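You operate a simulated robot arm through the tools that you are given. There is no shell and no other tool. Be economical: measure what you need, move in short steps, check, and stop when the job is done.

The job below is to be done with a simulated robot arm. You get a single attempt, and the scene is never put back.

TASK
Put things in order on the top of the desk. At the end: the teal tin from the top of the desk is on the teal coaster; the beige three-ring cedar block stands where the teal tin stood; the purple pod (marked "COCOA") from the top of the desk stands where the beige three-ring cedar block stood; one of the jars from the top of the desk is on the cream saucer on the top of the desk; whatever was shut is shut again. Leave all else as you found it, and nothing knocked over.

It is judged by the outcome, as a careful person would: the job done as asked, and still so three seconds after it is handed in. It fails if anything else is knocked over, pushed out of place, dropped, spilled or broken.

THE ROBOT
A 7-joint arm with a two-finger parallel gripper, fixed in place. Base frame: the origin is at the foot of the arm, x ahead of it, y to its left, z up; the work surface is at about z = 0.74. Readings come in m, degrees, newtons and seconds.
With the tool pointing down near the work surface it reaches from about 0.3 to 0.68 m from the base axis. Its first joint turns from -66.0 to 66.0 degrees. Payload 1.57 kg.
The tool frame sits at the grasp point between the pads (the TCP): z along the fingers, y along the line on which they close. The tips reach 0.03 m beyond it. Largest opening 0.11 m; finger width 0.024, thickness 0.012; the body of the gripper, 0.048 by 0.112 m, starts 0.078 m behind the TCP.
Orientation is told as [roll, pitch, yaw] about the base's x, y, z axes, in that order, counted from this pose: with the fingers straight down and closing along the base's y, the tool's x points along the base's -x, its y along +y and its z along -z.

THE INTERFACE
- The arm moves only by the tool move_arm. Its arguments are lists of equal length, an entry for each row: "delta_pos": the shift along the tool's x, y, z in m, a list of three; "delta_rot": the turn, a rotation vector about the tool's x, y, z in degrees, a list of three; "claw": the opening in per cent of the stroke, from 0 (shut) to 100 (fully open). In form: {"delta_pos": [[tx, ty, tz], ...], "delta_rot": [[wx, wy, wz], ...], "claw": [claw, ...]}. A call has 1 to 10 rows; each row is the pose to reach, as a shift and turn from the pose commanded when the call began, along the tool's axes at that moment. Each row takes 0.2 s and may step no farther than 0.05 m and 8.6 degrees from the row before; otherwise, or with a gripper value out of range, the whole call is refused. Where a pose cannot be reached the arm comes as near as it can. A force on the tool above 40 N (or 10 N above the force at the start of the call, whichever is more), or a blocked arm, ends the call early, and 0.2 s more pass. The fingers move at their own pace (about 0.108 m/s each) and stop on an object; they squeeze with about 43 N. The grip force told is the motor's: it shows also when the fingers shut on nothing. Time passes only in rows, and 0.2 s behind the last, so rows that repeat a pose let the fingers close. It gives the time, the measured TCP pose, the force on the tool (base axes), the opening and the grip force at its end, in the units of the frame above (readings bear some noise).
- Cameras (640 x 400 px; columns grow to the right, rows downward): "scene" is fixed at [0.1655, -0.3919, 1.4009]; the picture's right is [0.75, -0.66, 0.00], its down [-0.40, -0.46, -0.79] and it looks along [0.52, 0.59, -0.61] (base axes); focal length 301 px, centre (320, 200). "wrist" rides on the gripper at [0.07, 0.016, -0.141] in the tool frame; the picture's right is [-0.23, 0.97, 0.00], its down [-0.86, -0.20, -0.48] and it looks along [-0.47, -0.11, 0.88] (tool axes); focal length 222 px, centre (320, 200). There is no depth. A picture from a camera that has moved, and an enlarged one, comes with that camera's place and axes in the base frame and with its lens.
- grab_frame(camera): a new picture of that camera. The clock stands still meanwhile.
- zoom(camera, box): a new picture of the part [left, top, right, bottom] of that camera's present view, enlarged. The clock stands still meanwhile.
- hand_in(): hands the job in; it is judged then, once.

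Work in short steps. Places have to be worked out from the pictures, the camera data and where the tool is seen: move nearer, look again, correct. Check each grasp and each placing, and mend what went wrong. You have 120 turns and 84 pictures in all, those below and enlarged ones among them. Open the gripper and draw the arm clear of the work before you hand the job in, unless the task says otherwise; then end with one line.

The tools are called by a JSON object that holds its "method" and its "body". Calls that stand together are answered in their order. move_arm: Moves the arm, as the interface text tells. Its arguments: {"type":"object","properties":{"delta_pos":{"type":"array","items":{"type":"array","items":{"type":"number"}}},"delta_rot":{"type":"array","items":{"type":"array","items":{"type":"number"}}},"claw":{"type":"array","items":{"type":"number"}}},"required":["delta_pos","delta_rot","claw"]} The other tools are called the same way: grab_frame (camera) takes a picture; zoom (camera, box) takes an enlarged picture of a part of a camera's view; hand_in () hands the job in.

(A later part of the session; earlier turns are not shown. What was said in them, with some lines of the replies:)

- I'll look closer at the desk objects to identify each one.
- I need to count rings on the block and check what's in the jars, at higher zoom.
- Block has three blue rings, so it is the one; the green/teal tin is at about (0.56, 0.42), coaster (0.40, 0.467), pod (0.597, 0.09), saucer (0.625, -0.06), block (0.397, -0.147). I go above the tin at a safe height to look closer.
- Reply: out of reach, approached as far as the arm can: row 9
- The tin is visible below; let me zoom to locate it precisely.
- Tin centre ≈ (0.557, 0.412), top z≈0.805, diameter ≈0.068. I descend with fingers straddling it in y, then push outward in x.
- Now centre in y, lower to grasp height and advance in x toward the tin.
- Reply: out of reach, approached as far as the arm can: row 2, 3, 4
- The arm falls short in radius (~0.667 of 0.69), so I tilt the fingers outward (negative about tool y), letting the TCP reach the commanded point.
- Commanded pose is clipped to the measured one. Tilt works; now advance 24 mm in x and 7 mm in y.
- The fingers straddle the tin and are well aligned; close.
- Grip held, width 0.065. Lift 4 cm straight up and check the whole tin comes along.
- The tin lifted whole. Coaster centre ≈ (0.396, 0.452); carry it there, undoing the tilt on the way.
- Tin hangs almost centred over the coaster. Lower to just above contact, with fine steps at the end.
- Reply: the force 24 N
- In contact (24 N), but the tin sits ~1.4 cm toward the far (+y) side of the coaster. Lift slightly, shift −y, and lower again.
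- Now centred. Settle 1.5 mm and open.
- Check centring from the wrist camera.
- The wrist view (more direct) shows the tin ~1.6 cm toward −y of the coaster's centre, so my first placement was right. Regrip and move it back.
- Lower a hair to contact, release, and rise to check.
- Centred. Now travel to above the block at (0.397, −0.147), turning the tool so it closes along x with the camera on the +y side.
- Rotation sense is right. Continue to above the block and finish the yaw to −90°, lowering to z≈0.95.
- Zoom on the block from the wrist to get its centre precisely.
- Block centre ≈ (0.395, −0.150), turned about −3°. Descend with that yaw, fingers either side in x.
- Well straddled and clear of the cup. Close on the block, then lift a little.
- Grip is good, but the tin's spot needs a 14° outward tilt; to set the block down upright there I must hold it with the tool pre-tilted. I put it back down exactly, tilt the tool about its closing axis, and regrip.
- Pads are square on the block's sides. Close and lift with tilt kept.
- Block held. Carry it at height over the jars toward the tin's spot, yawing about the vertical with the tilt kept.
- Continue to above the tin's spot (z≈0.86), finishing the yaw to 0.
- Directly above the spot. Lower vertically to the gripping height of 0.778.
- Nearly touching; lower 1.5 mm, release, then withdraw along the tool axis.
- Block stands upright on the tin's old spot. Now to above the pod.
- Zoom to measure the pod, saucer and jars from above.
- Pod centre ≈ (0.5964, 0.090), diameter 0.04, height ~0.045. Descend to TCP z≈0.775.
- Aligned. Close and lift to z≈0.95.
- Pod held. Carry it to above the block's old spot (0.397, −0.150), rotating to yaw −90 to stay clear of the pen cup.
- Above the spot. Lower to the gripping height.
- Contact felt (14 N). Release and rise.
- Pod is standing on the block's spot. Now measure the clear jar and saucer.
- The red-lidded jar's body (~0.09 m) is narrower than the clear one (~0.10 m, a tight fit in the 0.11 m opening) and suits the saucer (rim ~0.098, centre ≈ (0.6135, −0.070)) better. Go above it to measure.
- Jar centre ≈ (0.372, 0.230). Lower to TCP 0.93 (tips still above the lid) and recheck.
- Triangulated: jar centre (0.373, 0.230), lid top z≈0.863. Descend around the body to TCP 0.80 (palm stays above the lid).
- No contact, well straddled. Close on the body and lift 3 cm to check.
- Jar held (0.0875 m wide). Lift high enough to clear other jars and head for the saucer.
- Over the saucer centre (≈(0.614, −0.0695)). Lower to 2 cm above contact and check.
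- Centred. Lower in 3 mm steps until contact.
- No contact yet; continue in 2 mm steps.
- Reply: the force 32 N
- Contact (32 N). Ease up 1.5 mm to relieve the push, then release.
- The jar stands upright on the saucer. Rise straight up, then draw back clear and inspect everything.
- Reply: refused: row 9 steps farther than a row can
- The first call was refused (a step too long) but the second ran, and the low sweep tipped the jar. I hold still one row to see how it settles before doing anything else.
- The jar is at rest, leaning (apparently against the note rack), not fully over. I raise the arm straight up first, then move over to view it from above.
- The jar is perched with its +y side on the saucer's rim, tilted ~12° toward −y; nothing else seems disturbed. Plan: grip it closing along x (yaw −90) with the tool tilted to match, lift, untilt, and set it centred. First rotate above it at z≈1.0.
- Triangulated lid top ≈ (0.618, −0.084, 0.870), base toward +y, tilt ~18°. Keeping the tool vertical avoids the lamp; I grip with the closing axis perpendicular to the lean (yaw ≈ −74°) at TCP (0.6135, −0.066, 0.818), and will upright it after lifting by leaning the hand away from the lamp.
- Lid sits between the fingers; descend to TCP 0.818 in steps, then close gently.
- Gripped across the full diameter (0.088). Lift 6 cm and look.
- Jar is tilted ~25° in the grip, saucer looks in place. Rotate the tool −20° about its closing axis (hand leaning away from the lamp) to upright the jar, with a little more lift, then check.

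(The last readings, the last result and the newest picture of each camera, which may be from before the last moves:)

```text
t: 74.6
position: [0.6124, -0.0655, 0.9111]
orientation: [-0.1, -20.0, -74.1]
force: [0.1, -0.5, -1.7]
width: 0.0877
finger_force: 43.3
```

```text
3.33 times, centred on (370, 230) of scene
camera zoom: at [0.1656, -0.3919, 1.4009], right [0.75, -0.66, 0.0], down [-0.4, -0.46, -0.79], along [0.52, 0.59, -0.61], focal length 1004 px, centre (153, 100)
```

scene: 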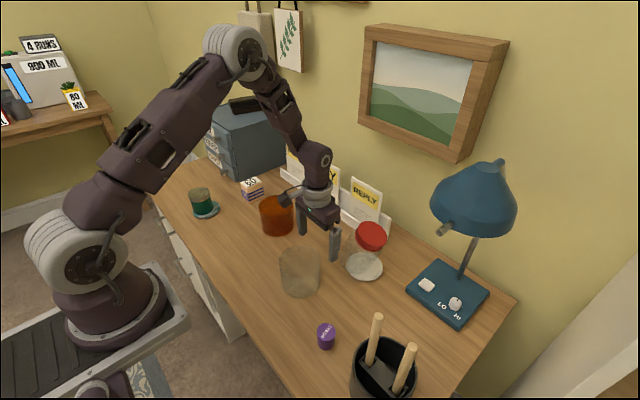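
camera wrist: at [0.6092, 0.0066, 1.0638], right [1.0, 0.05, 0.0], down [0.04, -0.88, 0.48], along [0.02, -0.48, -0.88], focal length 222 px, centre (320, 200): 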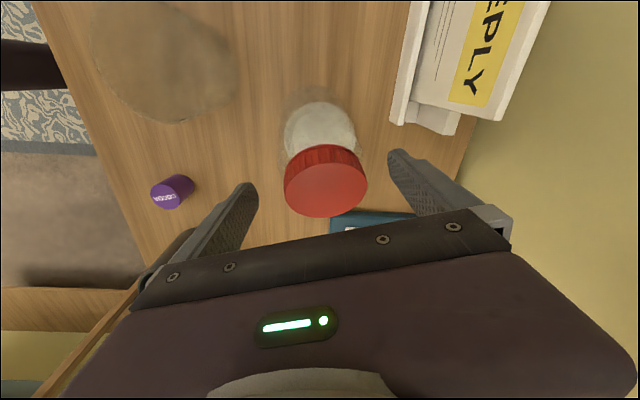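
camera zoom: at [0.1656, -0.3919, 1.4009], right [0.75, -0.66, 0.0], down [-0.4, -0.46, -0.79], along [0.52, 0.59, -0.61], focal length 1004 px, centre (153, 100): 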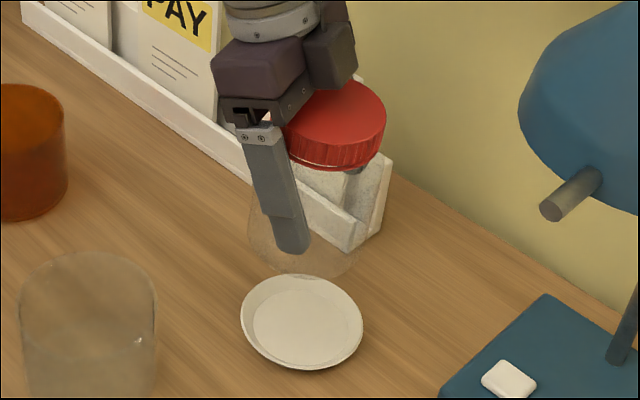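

Looks near upright; measure residual tilt in the tool frame with the wrist camera.

{"method": "zoom", "body": {"camera": "wrist", "box": [220, 80, 420, 240]}}

```text
2.50 times, centred on (320, 160) of wrist
camera zoom: at [0.5972, 0.0484, 1.0188], right [0.99, 0.06, 0.08], down [-0.02, -0.67, 0.74], along [0.1, -0.74, -0.67], focal length 555 px, centre (320, 300)
```

zoom: 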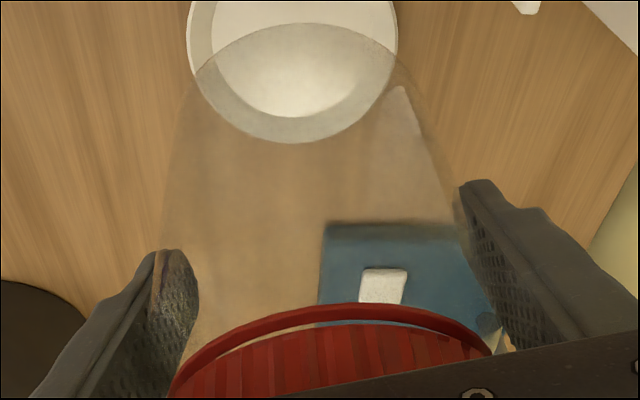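

Residual tilt ≈3°; the saucer is still at (0.613, −0.068). Correct 3° more and lower to ~1.5 cm above contact, then look.

{"method": "move_arm", "body": {"delta_pos": [[0.0083, 0, 0.0257], [0.0166, 0, 0.0514], [0.0249, 0, 0.0771], [0.0249, 0, 0.0771]], "delta_rot": [[0, -1, 0], [0, -2, 0], [0, -3, 0], [0, -3, 0]], "claw": [55, 55, 55, 55]}}

{"method": "zoom", "body": {"camera": "scene", "box": [320, 200, 420, 290]}}

```text
t: 75.6
position: [0.6138, -0.0671, 0.8298]
orientation: [0.1, -23.1, -74.1]
force: [0.3, 0.8, -2.1]
width: 0.0876
finger_force: 42.4
```

```text
4.44 times, centred on (370, 245) of scene
camera zoom: at [0.1656, -0.3919, 1.4009], right [0.75, -0.66, 0.0], down [-0.4, -0.46, -0.79], along [0.52, 0.59, -0.61], focal length 1339 px, centre (98, 0)
```

zoom: 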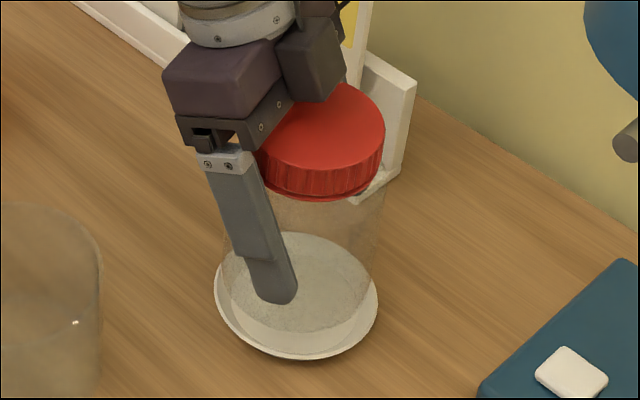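

Upright and centred over the saucer. Lower in small vertical steps until contact.

{"method": "move_arm", "body": {"delta_pos": [[0.0023, 0, 0.0055], [0.0035, 0, 0.0083], [0.0043, 0, 0.0101], [0.0047, 0, 0.011]], "delta_rot": [[0, 0, 0], [0, 0, 0], [0, 0, 0], [0, 0, 0]], "claw": [55, 55, 55, 55]}}

```text
t: 76.6
position: [0.6129, -0.0687, 0.819]
orientation: [0.1, -23.1, -74.1]
force: [-3.0, -0.9, 17.3]
width: 0.0877
finger_force: 43.1
```

Contact (17 N) at the expected height. Release gently in place.

{"method": "move_arm", "body": {"delta_pos": [[0, 0, 0], [0, 0, 0], [0, 0, 0], [0, 0, 0], [0, 0, 0]], "delta_rot": [[0, 0, 0], [0, 0, 0], [0, 0, 0], [0, 0, 0], [0, 0, 0]], "claw": [83, 88, 94, 100, 100]}}

{"method": "zoom", "body": {"camera": "scene", "box": [320, 200, 420, 290]}}

```text
t: 77.8
position: [0.6137, -0.0674, 0.8184]
orientation: [-0.1, -23.0, -74.1]
force: [0.5, -0.4, -0.1]
width: 0.1099
finger_force: 0.1
```

```text
4.44 times, centred on (370, 245) of scene
camera zoom: at [0.1655, -0.3919, 1.4009], right [0.75, -0.66, 0.0], down [-0.4, -0.46, -0.79], along [0.52, 0.59, -0.61], focal length 1339 px, centre (98, 0)
```

zoom: 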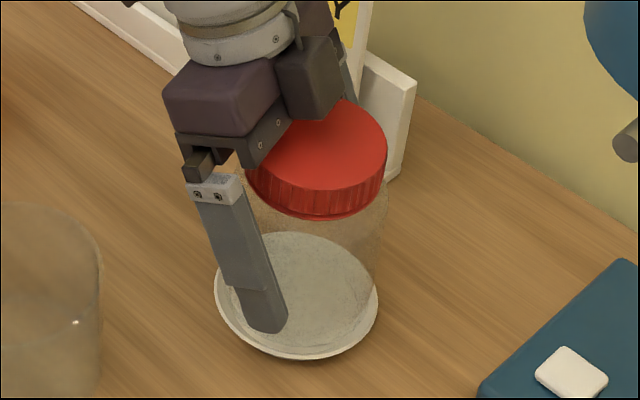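

Jar stands on the saucer. Withdraw straight back along the tool axis (steps ≤ 0.045) only.

{"method": "move_arm", "body": {"delta_pos": [[0, 0, -0.02], [0, 0, -0.05], [0, 0, -0.09], [0, 0, -0.13], [0, 0, -0.17], [0, 0, -0.2]], "delta_rot": [[0, 0, 0], [0, 0, 0], [0, 0, 0], [0, 0, 0], [0, 0, 0], [0, 0, 0]], "claw": [100, 100, 100, 100, 100, 100]}}

```text
t: 79.2
position: [0.5923, 0.007, 1.0042]
orientation: [0.0, -23.0, -74.1]
force: [-0.6, -1.0, -0.5]
width: 0.1103
finger_force: 0.0
```

Clear of the jar. Now draw back toward the base, upward, undoing the tilt.

{"method": "move_arm", "body": {"delta_pos": [[0.0163, -0.0284, -0.0178], [0.0326, -0.0568, -0.0356], [0.0489, -0.0853, -0.0534], [0.0651, -0.1137, -0.0711], [0.0814, -0.1421, -0.0889], [0.0977, -0.1705, -0.1067]], "delta_rot": [[0, 4, 0], [0, 8, 0], [0, 12, 0], [0, 16, 0], [0, 20, 0], [0, 23, 0]], "claw": [100, 100, 100, 100, 100, 100]}}

{"method": "grab_frame", "body": {"camera": "scene"}}

{"method": "zoom", "body": {"camera": "scene", "box": [270, 170, 430, 290]}}

```text
t: 80.6
position: [0.393, 0.086, 1.0632]
orientation: [0.1, 0.1, -74.1]
force: [-0.2, 0.8, -0.1]
width: 0.1102
finger_force: 0.1
```

```text
2 pictures are left
```

scene: 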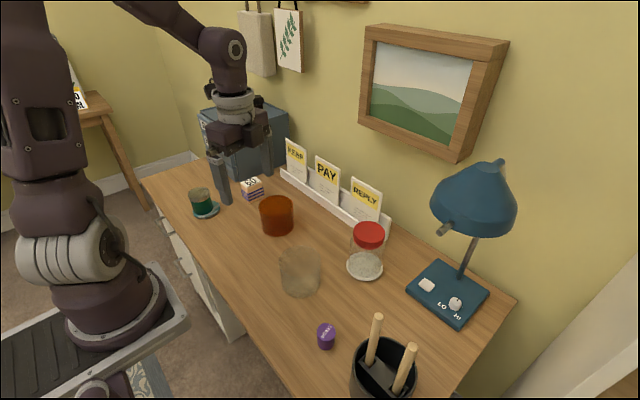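

```text
3.33 times, centred on (350, 230) of scene
camera zoom: at [0.1655, -0.3919, 1.4009], right [0.75, -0.66, 0.0], down [-0.4, -0.46, -0.79], along [0.52, 0.59, -0.61], focal length 1004 px, centre (220, 100)
```

zoom: 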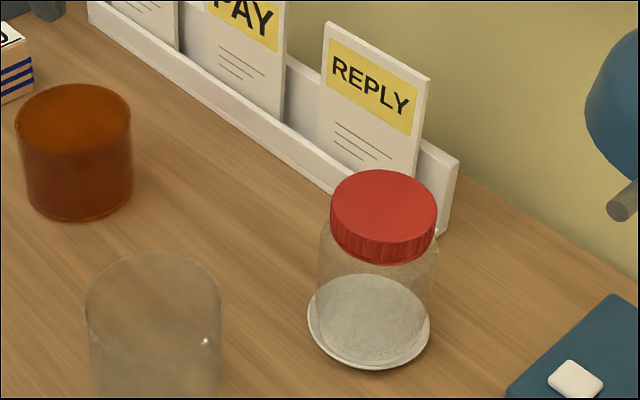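

All four placements look right: the jar stands upright on the saucer, the rest is undisturbed, and the arm is clear with the gripper open. Handing in.

{"method": "hand_in", "body": {}}

```text
The job is handed in.
```

I handed the job in with all four moves done: the teal tin is on the teal coaster, the three-ring block is on the tin's old spot, the COCOA pod is on the block's old spot, and the red-lidded jar is on the cream saucer. While withdrawing I caught the jar and tipped it partway; I re-set it upright and centred, the saucer moved about 2 mm at most, and nothing else looked moved.
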